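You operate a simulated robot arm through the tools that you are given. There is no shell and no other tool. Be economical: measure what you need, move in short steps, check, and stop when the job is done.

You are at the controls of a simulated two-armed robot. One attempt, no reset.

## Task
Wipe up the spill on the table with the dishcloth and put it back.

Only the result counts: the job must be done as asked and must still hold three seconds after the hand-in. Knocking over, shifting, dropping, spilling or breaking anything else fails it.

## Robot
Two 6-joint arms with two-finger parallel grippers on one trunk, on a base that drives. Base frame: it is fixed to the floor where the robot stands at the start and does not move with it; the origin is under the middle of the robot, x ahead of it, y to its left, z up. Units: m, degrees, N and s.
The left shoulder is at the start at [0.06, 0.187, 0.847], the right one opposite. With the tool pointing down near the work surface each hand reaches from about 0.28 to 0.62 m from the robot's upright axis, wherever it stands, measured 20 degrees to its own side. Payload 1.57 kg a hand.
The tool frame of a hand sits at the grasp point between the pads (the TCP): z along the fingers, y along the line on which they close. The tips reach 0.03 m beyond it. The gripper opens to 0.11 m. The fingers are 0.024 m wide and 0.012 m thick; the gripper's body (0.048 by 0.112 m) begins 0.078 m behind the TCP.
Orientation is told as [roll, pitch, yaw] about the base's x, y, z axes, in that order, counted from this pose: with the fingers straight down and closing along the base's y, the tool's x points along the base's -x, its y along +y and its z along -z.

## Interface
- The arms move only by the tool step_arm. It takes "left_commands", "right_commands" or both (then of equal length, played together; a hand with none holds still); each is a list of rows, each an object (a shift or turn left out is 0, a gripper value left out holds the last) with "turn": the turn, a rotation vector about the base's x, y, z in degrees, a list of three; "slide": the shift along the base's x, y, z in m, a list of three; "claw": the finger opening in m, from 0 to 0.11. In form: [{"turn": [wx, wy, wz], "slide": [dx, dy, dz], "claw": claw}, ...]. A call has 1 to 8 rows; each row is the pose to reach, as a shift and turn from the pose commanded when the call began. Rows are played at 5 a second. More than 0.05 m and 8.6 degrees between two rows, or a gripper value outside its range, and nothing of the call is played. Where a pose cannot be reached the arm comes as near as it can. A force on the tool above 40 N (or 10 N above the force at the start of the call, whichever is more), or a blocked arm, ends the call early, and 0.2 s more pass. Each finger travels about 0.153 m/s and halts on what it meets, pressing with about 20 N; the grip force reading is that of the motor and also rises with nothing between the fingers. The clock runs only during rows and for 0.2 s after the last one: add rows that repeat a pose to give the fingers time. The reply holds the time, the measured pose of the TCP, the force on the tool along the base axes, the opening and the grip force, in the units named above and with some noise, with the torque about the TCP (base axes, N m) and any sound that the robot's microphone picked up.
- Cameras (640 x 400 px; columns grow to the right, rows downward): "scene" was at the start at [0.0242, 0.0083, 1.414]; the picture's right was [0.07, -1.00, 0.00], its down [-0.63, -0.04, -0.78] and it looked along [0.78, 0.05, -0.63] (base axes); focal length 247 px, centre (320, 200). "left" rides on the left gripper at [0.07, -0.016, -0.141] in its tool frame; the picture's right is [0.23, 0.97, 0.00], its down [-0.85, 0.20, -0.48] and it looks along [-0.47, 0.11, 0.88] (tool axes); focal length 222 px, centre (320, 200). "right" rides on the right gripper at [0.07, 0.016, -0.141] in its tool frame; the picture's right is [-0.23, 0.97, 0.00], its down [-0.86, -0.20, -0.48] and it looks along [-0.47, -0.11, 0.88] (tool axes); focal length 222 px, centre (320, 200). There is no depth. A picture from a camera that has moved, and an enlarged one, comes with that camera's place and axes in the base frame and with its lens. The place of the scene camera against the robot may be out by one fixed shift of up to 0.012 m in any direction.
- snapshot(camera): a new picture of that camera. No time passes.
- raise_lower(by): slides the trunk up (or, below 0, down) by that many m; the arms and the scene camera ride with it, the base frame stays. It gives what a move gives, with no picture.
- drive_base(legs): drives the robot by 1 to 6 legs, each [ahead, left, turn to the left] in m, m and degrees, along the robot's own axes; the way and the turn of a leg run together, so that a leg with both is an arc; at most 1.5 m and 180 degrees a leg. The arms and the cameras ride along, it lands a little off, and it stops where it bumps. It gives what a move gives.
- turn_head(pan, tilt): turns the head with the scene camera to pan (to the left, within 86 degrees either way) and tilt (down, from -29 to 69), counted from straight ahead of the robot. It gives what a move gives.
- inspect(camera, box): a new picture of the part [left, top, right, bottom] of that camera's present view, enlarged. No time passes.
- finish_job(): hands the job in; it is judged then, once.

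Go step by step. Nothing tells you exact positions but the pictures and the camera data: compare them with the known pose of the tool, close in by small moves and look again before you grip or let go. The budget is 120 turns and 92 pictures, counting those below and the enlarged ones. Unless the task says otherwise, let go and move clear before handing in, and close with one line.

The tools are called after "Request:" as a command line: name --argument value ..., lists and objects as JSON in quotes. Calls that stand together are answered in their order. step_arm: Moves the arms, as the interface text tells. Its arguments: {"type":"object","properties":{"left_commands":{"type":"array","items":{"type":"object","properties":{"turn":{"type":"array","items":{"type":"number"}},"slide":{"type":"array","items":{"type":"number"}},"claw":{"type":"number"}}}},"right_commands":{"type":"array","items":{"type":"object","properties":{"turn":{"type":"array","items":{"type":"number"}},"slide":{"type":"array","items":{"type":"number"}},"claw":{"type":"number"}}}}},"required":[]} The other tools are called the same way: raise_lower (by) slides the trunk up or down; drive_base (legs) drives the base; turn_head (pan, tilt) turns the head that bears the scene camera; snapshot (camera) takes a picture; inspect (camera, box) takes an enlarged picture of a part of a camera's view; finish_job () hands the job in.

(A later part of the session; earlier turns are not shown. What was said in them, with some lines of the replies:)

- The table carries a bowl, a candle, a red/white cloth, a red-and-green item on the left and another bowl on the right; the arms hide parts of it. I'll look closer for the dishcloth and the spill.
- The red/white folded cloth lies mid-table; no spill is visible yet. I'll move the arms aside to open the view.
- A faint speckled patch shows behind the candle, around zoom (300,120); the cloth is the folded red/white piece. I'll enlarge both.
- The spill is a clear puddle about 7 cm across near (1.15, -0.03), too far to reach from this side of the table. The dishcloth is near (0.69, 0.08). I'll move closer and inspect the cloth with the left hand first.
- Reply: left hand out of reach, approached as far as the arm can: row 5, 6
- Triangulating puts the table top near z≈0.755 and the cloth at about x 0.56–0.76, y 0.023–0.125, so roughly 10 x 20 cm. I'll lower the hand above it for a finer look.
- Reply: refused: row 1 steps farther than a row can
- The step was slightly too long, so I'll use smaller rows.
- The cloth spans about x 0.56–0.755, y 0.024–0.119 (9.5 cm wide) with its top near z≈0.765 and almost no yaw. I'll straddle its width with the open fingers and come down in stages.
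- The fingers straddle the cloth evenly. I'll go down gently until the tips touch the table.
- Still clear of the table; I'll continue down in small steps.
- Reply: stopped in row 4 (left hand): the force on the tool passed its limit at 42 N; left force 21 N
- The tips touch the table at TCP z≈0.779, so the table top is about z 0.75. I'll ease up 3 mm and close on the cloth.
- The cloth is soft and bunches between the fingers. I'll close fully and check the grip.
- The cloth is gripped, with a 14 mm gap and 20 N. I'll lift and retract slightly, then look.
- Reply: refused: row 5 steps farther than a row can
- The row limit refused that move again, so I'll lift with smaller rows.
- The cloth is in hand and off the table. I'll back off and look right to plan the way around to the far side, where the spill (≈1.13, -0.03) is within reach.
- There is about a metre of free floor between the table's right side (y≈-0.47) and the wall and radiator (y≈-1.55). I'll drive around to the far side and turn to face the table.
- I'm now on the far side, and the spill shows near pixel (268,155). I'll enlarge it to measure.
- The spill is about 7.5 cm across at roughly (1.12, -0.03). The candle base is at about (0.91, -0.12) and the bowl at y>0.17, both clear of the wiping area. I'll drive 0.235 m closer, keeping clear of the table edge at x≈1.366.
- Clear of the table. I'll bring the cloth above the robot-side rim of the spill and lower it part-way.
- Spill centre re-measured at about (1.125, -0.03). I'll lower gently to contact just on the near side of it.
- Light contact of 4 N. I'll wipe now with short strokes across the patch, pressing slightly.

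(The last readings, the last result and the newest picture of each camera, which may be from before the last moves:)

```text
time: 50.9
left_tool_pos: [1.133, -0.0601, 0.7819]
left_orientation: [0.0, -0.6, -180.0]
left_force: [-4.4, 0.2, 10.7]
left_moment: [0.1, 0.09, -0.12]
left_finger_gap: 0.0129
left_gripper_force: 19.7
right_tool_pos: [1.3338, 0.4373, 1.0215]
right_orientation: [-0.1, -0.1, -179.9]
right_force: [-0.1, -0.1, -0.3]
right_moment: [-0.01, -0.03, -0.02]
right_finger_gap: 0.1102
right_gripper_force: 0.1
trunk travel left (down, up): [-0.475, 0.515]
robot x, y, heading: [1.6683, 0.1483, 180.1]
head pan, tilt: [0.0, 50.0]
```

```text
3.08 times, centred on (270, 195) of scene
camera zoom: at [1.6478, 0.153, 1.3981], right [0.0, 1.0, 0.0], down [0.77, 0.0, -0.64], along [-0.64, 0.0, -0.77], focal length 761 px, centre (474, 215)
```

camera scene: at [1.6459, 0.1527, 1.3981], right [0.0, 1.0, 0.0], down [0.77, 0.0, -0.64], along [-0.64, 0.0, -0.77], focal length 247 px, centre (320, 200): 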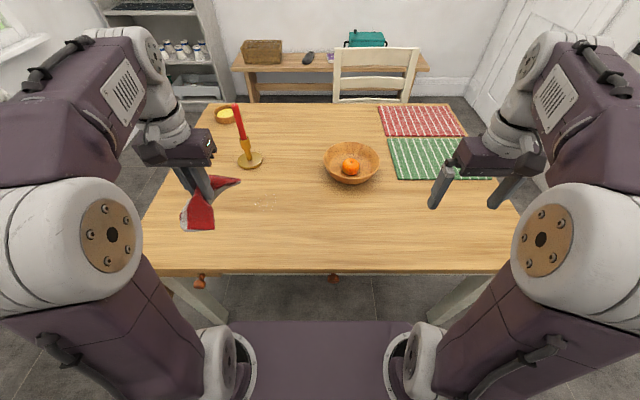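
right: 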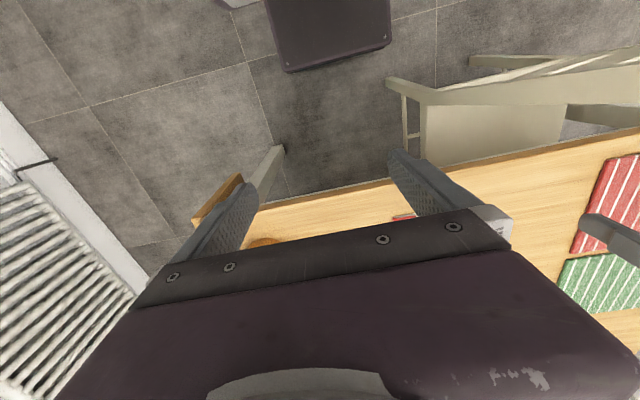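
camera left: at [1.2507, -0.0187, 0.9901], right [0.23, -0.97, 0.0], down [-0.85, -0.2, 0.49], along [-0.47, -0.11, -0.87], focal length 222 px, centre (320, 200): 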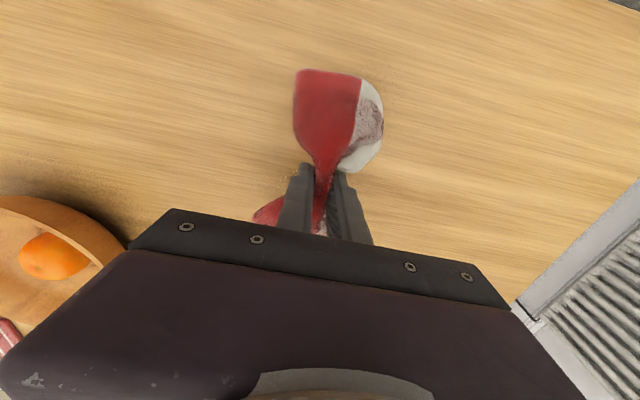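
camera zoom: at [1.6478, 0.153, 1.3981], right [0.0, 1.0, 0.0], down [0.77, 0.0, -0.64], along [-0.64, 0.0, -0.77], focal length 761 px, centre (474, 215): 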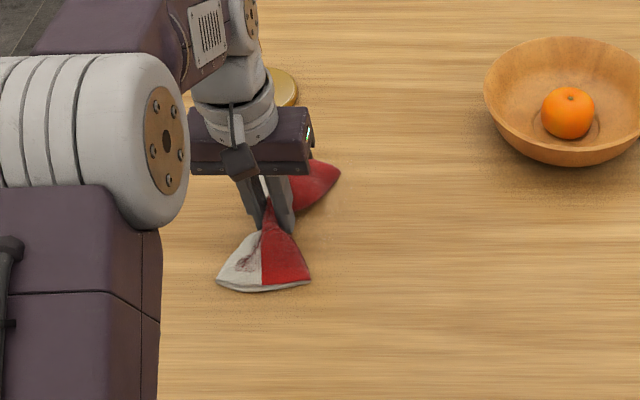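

Force around 11 N and the cloth is dragging well. I'll continue with lateral strokes covering the rest.

Request:
step_arm --left_commands '[{"slide": [0.035, 0, 0]}, {"slide": [0.035, 0.03, 0]}, {"slide": [0.03, 0.065, 0]}, {"slide": [0.0, 0.07, 0]}, {"slide": [-0.03, 0.075, 0]}, {"slide": [-0.045, 0.06, 0]}, {"slide": [-0.045, 0.03, 0]}, {"slide": [-0.045, 0.0, 0]}]'

Request:
step_arm --left_commands '[{"slide": [0.02, 0, 0]}, {"slide": [0.02, 0.03, 0]}, {"slide": [0.02, 0.06, 0]}, {"slide": [0.045, 0.07, 0]}, {"slide": [0.045, 0.035, 0]}, {"slide": [0.045, 0.0, 0]}, {"slide": [0.07, 0.02, 0]}, {"slide": [0.07, 0.05, 0]}]'

Request:
step_arm --left_commands '[{"slide": [0.02, 0, 0.03]}, {"slide": [0.04, 0, 0.07]}, {"slide": [0.06, -0.02, 0.11]}, {"slide": [0.08, -0.04, 0.15]}, {"slide": [0.1, -0.07, 0.18]}, {"slide": [0.12, -0.1, 0.2]}]'

Request:
inspect --camera "scene" --box '[220, 150, 320, 250]'

```text
time: 52.7
left_tool_pos: [1.0891, -0.059, 0.7814]
left_orientation: [0.0, -0.6, -180.0]
left_force: [0.1, 3.4, 8.6]
left_moment: [0.15, -0.02, -0.16]
left_finger_gap: 0.0126
left_gripper_force: 19.2
right_tool_pos: [1.335, 0.4371, 1.0207]
right_orientation: [0.0, -0.1, 180.0]
right_force: [-0.4, -0.4, -1.4]
right_moment: [-0.01, -0.02, -0.01]
right_finger_gap: 0.11
right_gripper_force: 0.0
trunk travel left (down, up): [-0.475, 0.515]
robot x, y, heading: [1.6662, 0.1494, 179.9]
head pan, tilt: [0.0, 50.0]
```

```text
time: 54.5
left_tool_pos: [1.159, -0.0105, 0.782]
left_orientation: [0.0, -0.5, -179.9]
left_force: [1.5, -1.7, 6.2]
left_moment: [-0.05, -0.02, -0.16]
left_finger_gap: 0.0128
left_gripper_force: 19.7
right_tool_pos: [1.3324, 0.4376, 1.0202]
right_orientation: [0.1, 0.0, -180.0]
right_force: [-0.5, -0.5, 0.1]
right_moment: [0.02, -0.01, -0.01]
right_finger_gap: 0.11
right_gripper_force: 0.1
trunk travel left (down, up): [-0.475, 0.515]
robot x, y, heading: [1.6643, 0.1486, -179.8]
head pan, tilt: [0.0, 50.0]
```

```text
time: 55.9
left_tool_pos: [1.28, -0.1105, 0.9823]
left_orientation: [0.1, -0.5, -180.0]
left_force: [0.0, -0.3, -0.7]
left_moment: [-0.03, 0.03, -0.15]
left_finger_gap: 0.0128
left_gripper_force: 20.0
right_tool_pos: [1.3347, 0.4362, 1.0221]
right_orientation: [-0.1, -0.1, -180.0]
right_force: [1.5, 0.0, -0.1]
right_moment: [-0.01, 0.03, 0.02]
right_finger_gap: 0.1099
right_gripper_force: 0.1
trunk travel left (down, up): [-0.475, 0.515]
robot x, y, heading: [1.6678, 0.1519, 180.0]
head pan, tilt: [0.0, 50.0]
```

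```text
4.00 times, centred on (270, 200) of scene
camera zoom: at [1.6476, 0.1522, 1.3981], right [0.0, 1.0, 0.0], down [0.77, 0.0, -0.64], along [-0.64, 0.0, -0.77], focal length 989 px, centre (520, 200)
```

zoom: 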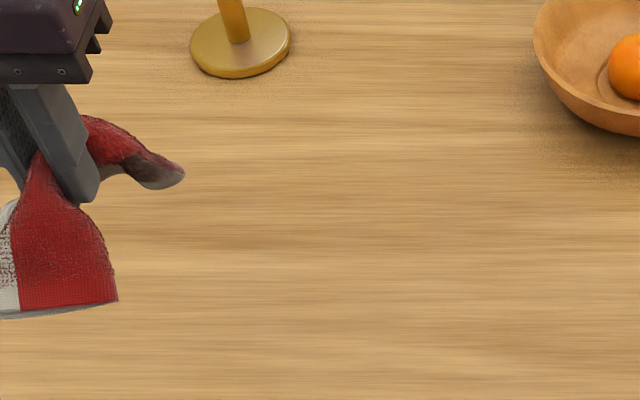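

The patch looks gone. I'll enlarge strongly and also check the rest of the table for any other spill.

Request:
inspect --camera "scene" --box '[245, 170, 305, 230]'

Request:
inspect --camera "scene" --box '[150, 95, 520, 280]'

```text
6.67 times, centred on (275, 200) of scene
camera zoom: at [1.6476, 0.1522, 1.3981], right [0.0, 1.0, 0.0], down [0.77, 0.0, -0.64], along [-0.64, 0.0, -0.77], focal length 1648 px, centre (620, 200)
```

zoom: 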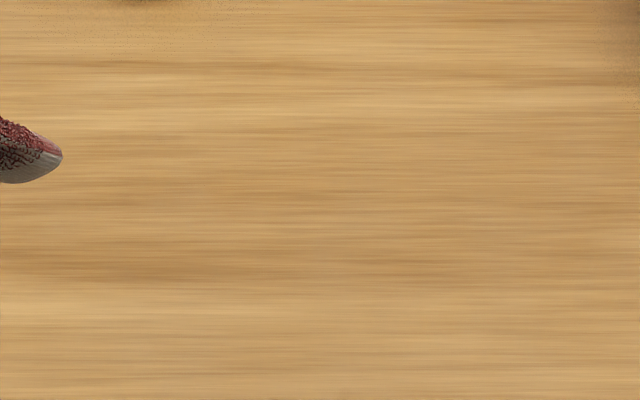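

```text
1.73 times, centred on (335, 188) of scene
camera zoom: at [1.6476, 0.1522, 1.3981], right [0.0, 1.0, 0.0], down [0.77, 0.0, -0.64], along [-0.64, 0.0, -0.77], focal length 428 px, centre (294, 222)
```

zoom: 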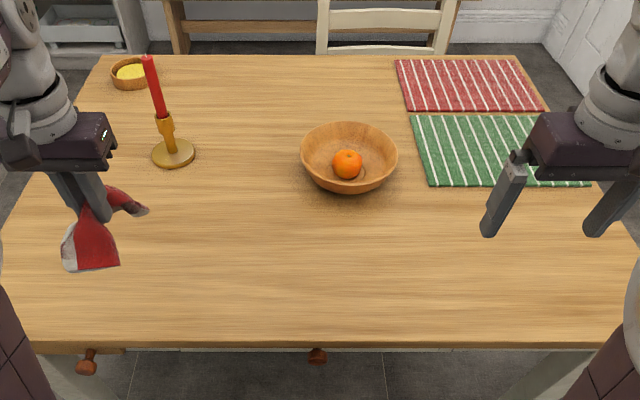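

The table is clean. I'll retract the hand and drive back the same way.

Request:
step_arm --left_commands '[{"slide": [0.02, 0.005, 0.02]}, {"slide": [0.03, 0.01, 0.04]}, {"slide": [0.03, 0.02, 0.04]}]'

Request:
drive_base --legs '[[-0.235, 0, 0], [0, 1.12, 0], [0, 0, -90], [0, 0, -90]]'

```text
time: 56.7
left_tool_pos: [1.3085, -0.0894, 1.0232]
left_orientation: [0.0, -0.6, -180.0]
left_force: [0.0, 0.5, 0.2]
left_moment: [0.0, -0.01, -0.09]
left_finger_gap: 0.0127
left_gripper_force: 19.9
right_tool_pos: [1.3331, 0.4374, 1.0207]
right_orientation: [0.0, 0.0, -180.1]
right_force: [0.9, 0.5, -0.5]
right_moment: [-0.01, -0.02, -0.02]
right_finger_gap: 0.11
right_gripper_force: 0.1
trunk travel left (down, up): [-0.475, 0.515]
robot x, y, heading: [1.663, 0.1516, -180.1]
head pan, tilt: [0.0, 50.0]
```

```text
time: 71.4
left_tool_pos: [2.2562, -0.7343, 1.0223]
left_orientation: [0.0, -0.5, -0.4]
left_force: [-0.1, 0.2, -0.1]
left_moment: [0.0, 0.0, 0.19]
left_finger_gap: 0.0123
left_gripper_force: 19.8
right_tool_pos: [2.2275, -1.2623, 1.021]
right_orientation: [0.0, 0.0, -0.4]
right_force: [0.3, 0.6, 0.2]
right_moment: [-0.02, -0.02, 0.01]
right_finger_gap: 0.1101
right_gripper_force: 0.0
trunk travel left (down, up): [-0.475, 0.515]
robot x, y, heading: [1.8986, -0.9728, -0.3]
head pan, tilt: [0.0, 50.0]
```

Request:
drive_base --legs '[[-1.0, 0, 0.4], [-0.92, 0, 0], [0, 0.845, 0]]'

Request:
turn_head --pan 0 --tilt 45

Request:
snapshot --camera "scene"

```text
time: 85.1
left_tool_pos: [0.3447, 0.1209, 1.0224]
left_orientation: [0.1, -0.5, -0.6]
left_force: [0.3, -0.7, 0.0]
left_moment: [0.05, 0.04, 0.22]
left_finger_gap: 0.0124
left_gripper_force: 20.3
right_tool_pos: [0.3137, -0.4071, 1.0215]
right_orientation: [0.1, 0.0, -0.7]
right_force: [-0.3, 0.2, -0.2]
right_moment: [-0.01, 0.03, 0.01]
right_finger_gap: 0.11
right_gripper_force: 0.1
trunk travel left (down, up): [-0.475, 0.515]
robot x, y, heading: [-0.0125, -0.1138, -0.9]
head pan, tilt: [0.0, 50.0]
```

```text
time: 85.8
left_tool_pos: [0.3448, 0.1203, 1.0227]
left_orientation: [-0.1, -0.5, -0.7]
left_force: [0.2, 0.1, 0.0]
left_moment: [-0.02, 0.01, 0.17]
left_finger_gap: 0.0121
left_gripper_force: 20.0
right_tool_pos: [0.3138, -0.408, 1.019]
right_orientation: [0.0, 0.1, -0.8]
right_force: [0.2, 0.7, 0.0]
right_moment: [0.02, 0.0, -0.02]
right_finger_gap: 0.11
right_gripper_force: 0.2
trunk travel left (down, up): [-0.475, 0.515]
robot x, y, heading: [-0.0155, -0.1149, -0.5]
head pan, tilt: [0.0, 45.0]
```

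```text
52 pictures are left
camera scene: at [0.0052, -0.1141, 1.405], right [-0.01, -1.0, 0.0], down [-0.71, 0.01, -0.71], along [0.71, -0.01, -0.71], focal length 247 px, centre (320, 200)
```

scene: 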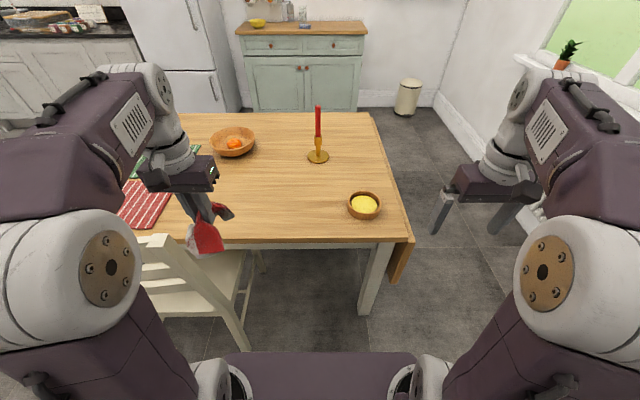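

Back at the front. I'll drive up to the table and return the cloth to its original place, centre ≈ (0.657, 0.072).

Request:
drive_base --legs '[[0.145, 0, 0.6]]'

Request:
step_arm --left_commands '[{"slide": [0.035, -0.01, -0.005]}, {"slide": [0.07, -0.02, -0.02]}, {"slide": [0.1, -0.03, -0.05]}, {"slide": [0.125, -0.04, -0.08]}, {"slide": [0.145, -0.045, -0.11]}, {"slide": [0.16, -0.05, -0.14]}, {"slide": [0.165, -0.05, -0.17]}, {"slide": [0.165, -0.05, -0.17]}]'

Request:
snapshot --camera "scene"

Request:
snapshot --camera "left"

```text
time: 87.1
left_tool_pos: [0.4856, 0.1248, 1.0224]
left_orientation: [0.1, -0.5, 0.2]
left_force: [0.7, -0.9, -0.4]
left_moment: [0.0, 0.08, 0.16]
left_finger_gap: 0.0125
left_gripper_force: 19.9
right_tool_pos: [0.4625, -0.4036, 1.0213]
right_orientation: [-0.1, 0.0, 0.0]
right_force: [0.4, 0.3, 0.7]
right_moment: [0.02, 0.03, 0.01]
right_finger_gap: 0.1101
right_gripper_force: 0.0
trunk travel left (down, up): [-0.475, 0.515]
robot x, y, heading: [0.1287, -0.1171, 0.2]
head pan, tilt: [0.0, 45.0]
```

```text
time: 88.9
left_tool_pos: [0.6518, 0.0734, 0.8522]
left_orientation: [0.0, -0.5, 0.1]
left_force: [1.0, -0.3, -0.5]
left_moment: [-0.02, 0.02, 0.14]
left_finger_gap: 0.0126
left_gripper_force: 20.2
right_tool_pos: [0.4611, -0.4048, 1.0213]
right_orientation: [0.0, -0.1, 0.1]
right_force: [0.1, -0.1, 0.1]
right_moment: [0.0, -0.02, 0.0]
right_finger_gap: 0.1099
right_gripper_force: 0.0
trunk travel left (down, up): [-0.475, 0.515]
robot x, y, heading: [0.1278, -0.1201, -0.2]
head pan, tilt: [0.0, 45.0]
```

```text
51 pictures are left
camera scene: at [0.1489, -0.1148, 1.405], right [0.0, -1.0, 0.0], down [-0.71, 0.0, -0.71], along [0.71, 0.0, -0.71], focal length 247 px, centre (320, 200)
```

scene: 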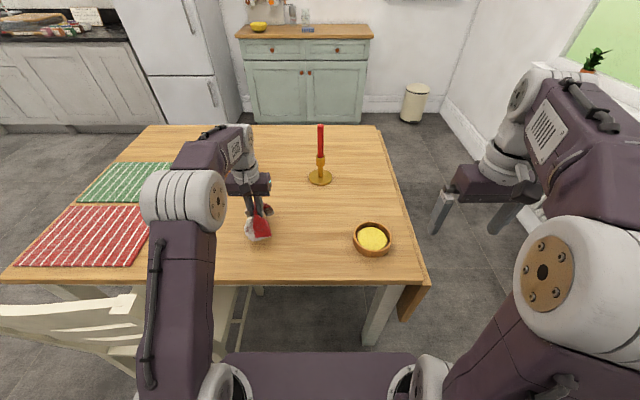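

```text
50 pictures are left
camera left: at [0.581, 0.0577, 0.992], right [-0.23, 0.97, 0.0], down [0.85, 0.2, 0.49], along [0.47, 0.11, -0.87], focal length 222 px, centre (320, 200)
```

left: 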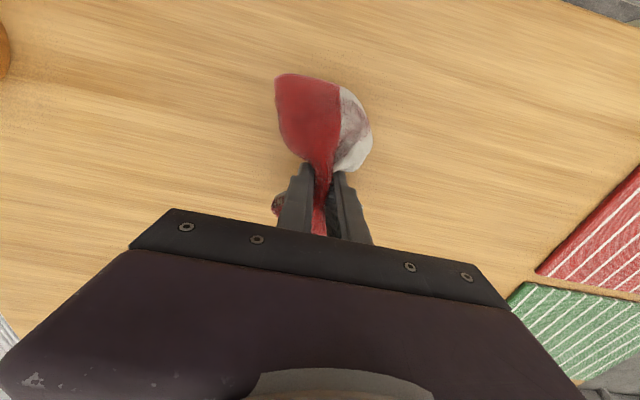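

I'll lower to the table and see how the tails lie before releasing.

Request:
step_arm --left_commands '[{"slide": [0.003, 0, -0.02]}, {"slide": [0.005, 0, -0.04]}, {"slide": [0.005, 0, -0.055]}, {"slide": [0.005, 0, -0.066]}, {"slide": [0.005, 0, -0.068]}, {"slide": [0.005, 0, -0.068]}]'

Request:
inspect --camera "scene" --box '[210, 180, 310, 280]'

Request:
snapshot --camera "left"

```text
time: 90.3
left_tool_pos: [0.6555, 0.0738, 0.7841]
left_orientation: [-0.1, -0.6, 0.1]
left_force: [0.5, 0.3, 3.6]
left_moment: [-0.02, 0.04, 0.17]
left_finger_gap: 0.0125
left_gripper_force: 20.4
right_tool_pos: [0.4613, -0.4054, 1.0198]
right_orientation: [0.0, 0.1, 0.0]
right_force: [0.3, 0.3, 0.0]
right_moment: [-0.01, 0.0, 0.0]
right_finger_gap: 0.1097
right_gripper_force: 0.1
trunk travel left (down, up): [-0.475, 0.515]
robot x, y, heading: [0.1304, -0.1184, 0.1]
head pan, tilt: [0.0, 45.0]
```

```text
4.00 times, centred on (260, 230) of scene
camera zoom: at [0.1488, -0.1148, 1.405], right [0.0, -1.0, 0.0], down [-0.71, 0.0, -0.71], along [0.71, 0.0, -0.71], focal length 989 px, centre (560, 80)
```

zoom: 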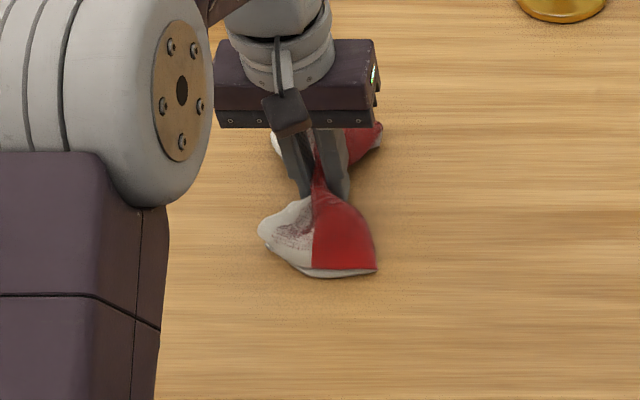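

```text
48 pictures are left
camera left: at [0.5853, 0.0576, 0.9246], right [-0.23, 0.97, 0.0], down [0.85, 0.2, 0.49], along [0.47, 0.11, -0.87], focal length 222 px, centre (320, 200)
```

left: 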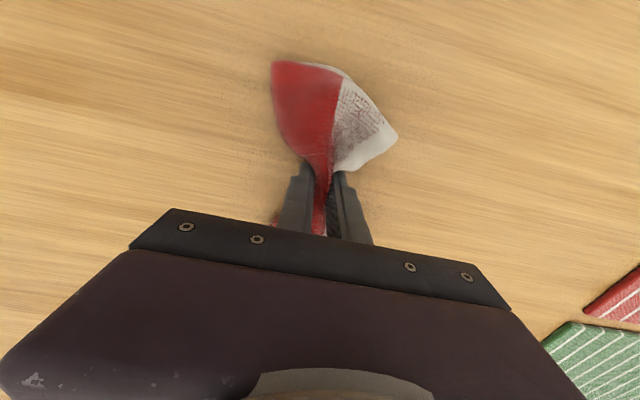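

The tails lie outward along the original direction, so I'll open the fingers.

Request:
step_arm --left_commands '[{"claw": 0.03}, {"claw": 0.06}, {"claw": 0.09}, {"claw": 0.11}, {"claw": 0.11}, {"claw": 0.11}]'

Request:
inspect --camera "scene" --box '[210, 180, 310, 280]'

Request:
snapshot --camera "left"

```text
time: 91.7
left_tool_pos: [0.6556, 0.0733, 0.7846]
left_orientation: [0.1, -0.6, 0.1]
left_force: [0.0, 0.8, -0.1]
left_moment: [0.01, 0.01, 0.06]
left_finger_gap: 0.1098
left_gripper_force: 0.0
right_tool_pos: [0.4617, -0.405, 1.0212]
right_orientation: [0.0, -0.1, 0.0]
right_force: [1.2, -0.2, -0.7]
right_moment: [-0.03, -0.02, -0.02]
right_finger_gap: 0.11
right_gripper_force: 0.1
trunk travel left (down, up): [-0.475, 0.515]
robot x, y, heading: [0.1256, -0.119, -0.1]
head pan, tilt: [0.0, 45.0]
```

```text
4.00 times, centred on (260, 230) of scene
camera zoom: at [0.1491, -0.1147, 1.405], right [0.0, -1.0, 0.0], down [-0.71, 0.0, -0.71], along [0.71, 0.0, -0.71], focal length 989 px, centre (560, 80)
```

zoom: 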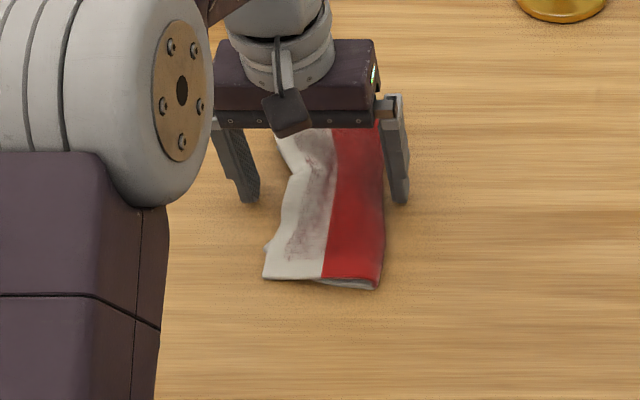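

```text
46 pictures are left
camera left: at [0.5855, 0.0577, 0.9244], right [-0.23, 0.97, 0.0], down [0.85, 0.2, 0.49], along [0.47, 0.11, -0.87], focal length 222 px, centre (320, 200)
```

left: 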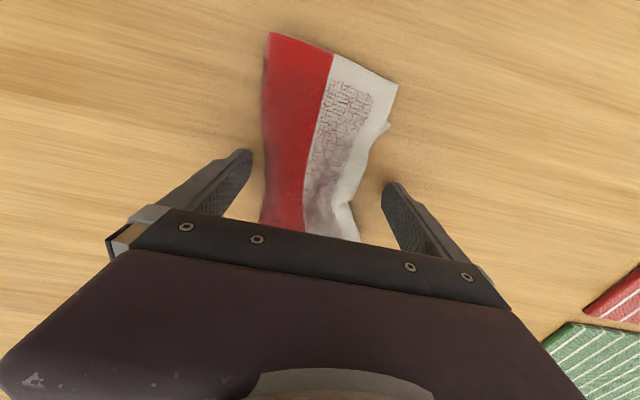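

The cloth relaxed almost back to its folded shape in its original spot. I'll lift clear and check from above.

Request:
step_arm --left_commands '[{"slide": [0, 0, 0.04]}, {"slide": [0, 0, 0.08]}, {"slide": [-0.01, 0, 0.12]}, {"slide": [-0.03, 0.01, 0.155]}, {"slide": [-0.06, 0.02, 0.19]}, {"slide": [-0.09, 0.04, 0.22]}, {"slide": [-0.12, 0.07, 0.24]}, {"slide": [-0.15, 0.1, 0.25]}]'

Request:
inspect --camera "scene" --box '[200, 120, 420, 290]'

Request:
snapshot --camera "left"

```text
time: 93.5
left_tool_pos: [0.5051, 0.1748, 1.0334]
left_orientation: [0.0, -0.6, 0.0]
left_force: [0.3, 0.3, 0.7]
left_moment: [-0.04, -0.01, 0.0]
left_finger_gap: 0.1097
left_gripper_force: 0.0
right_tool_pos: [0.4608, -0.4026, 1.0217]
right_orientation: [-0.1, -0.1, 0.1]
right_force: [0.1, -0.4, -0.1]
right_moment: [0.02, 0.0, 0.01]
right_finger_gap: 0.1098
right_gripper_force: 0.1
trunk travel left (down, up): [-0.475, 0.515]
robot x, y, heading: [0.1307, -0.1188, -0.0]
head pan, tilt: [0.0, 45.0]
```

```text
2.35 times, centred on (310, 205) of scene
camera zoom: at [0.1479, -0.1141, 1.405], right [0.0, -1.0, 0.0], down [-0.71, 0.0, -0.71], along [0.71, 0.0, -0.71], focal length 582 px, centre (344, 188)
```

zoom: 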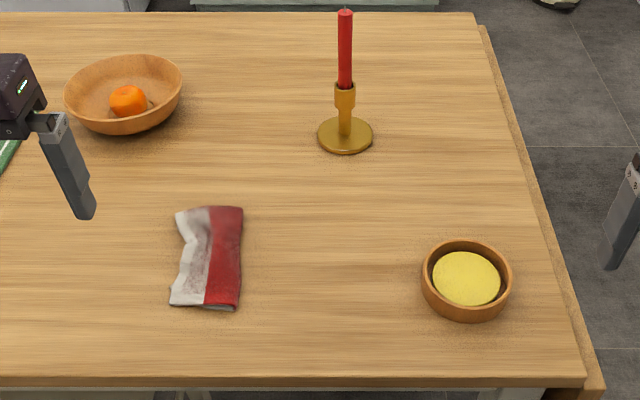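

```text
44 pictures are left
camera left: at [0.4355, 0.1598, 1.1739], right [-0.23, 0.97, 0.0], down [0.85, 0.2, 0.49], along [0.47, 0.11, -0.87], focal length 222 px, centre (320, 200)
```

left: 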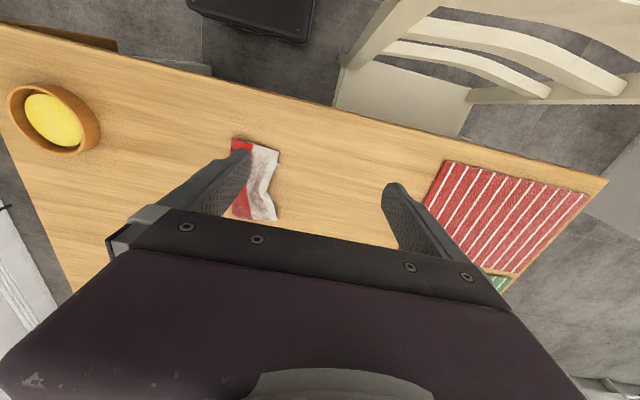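

The spill is gone, the cloth lies at about (0.66, 0.075), within a centimetre of where it started, everything else is in place, and the hands are clear. I'm handing in.

Request:
finish_job

```text
The job is handed in.
```

I wiped up the spill and put the dishcloth back in its original spot, slightly rumpled; nothing else on the table was disturbed.
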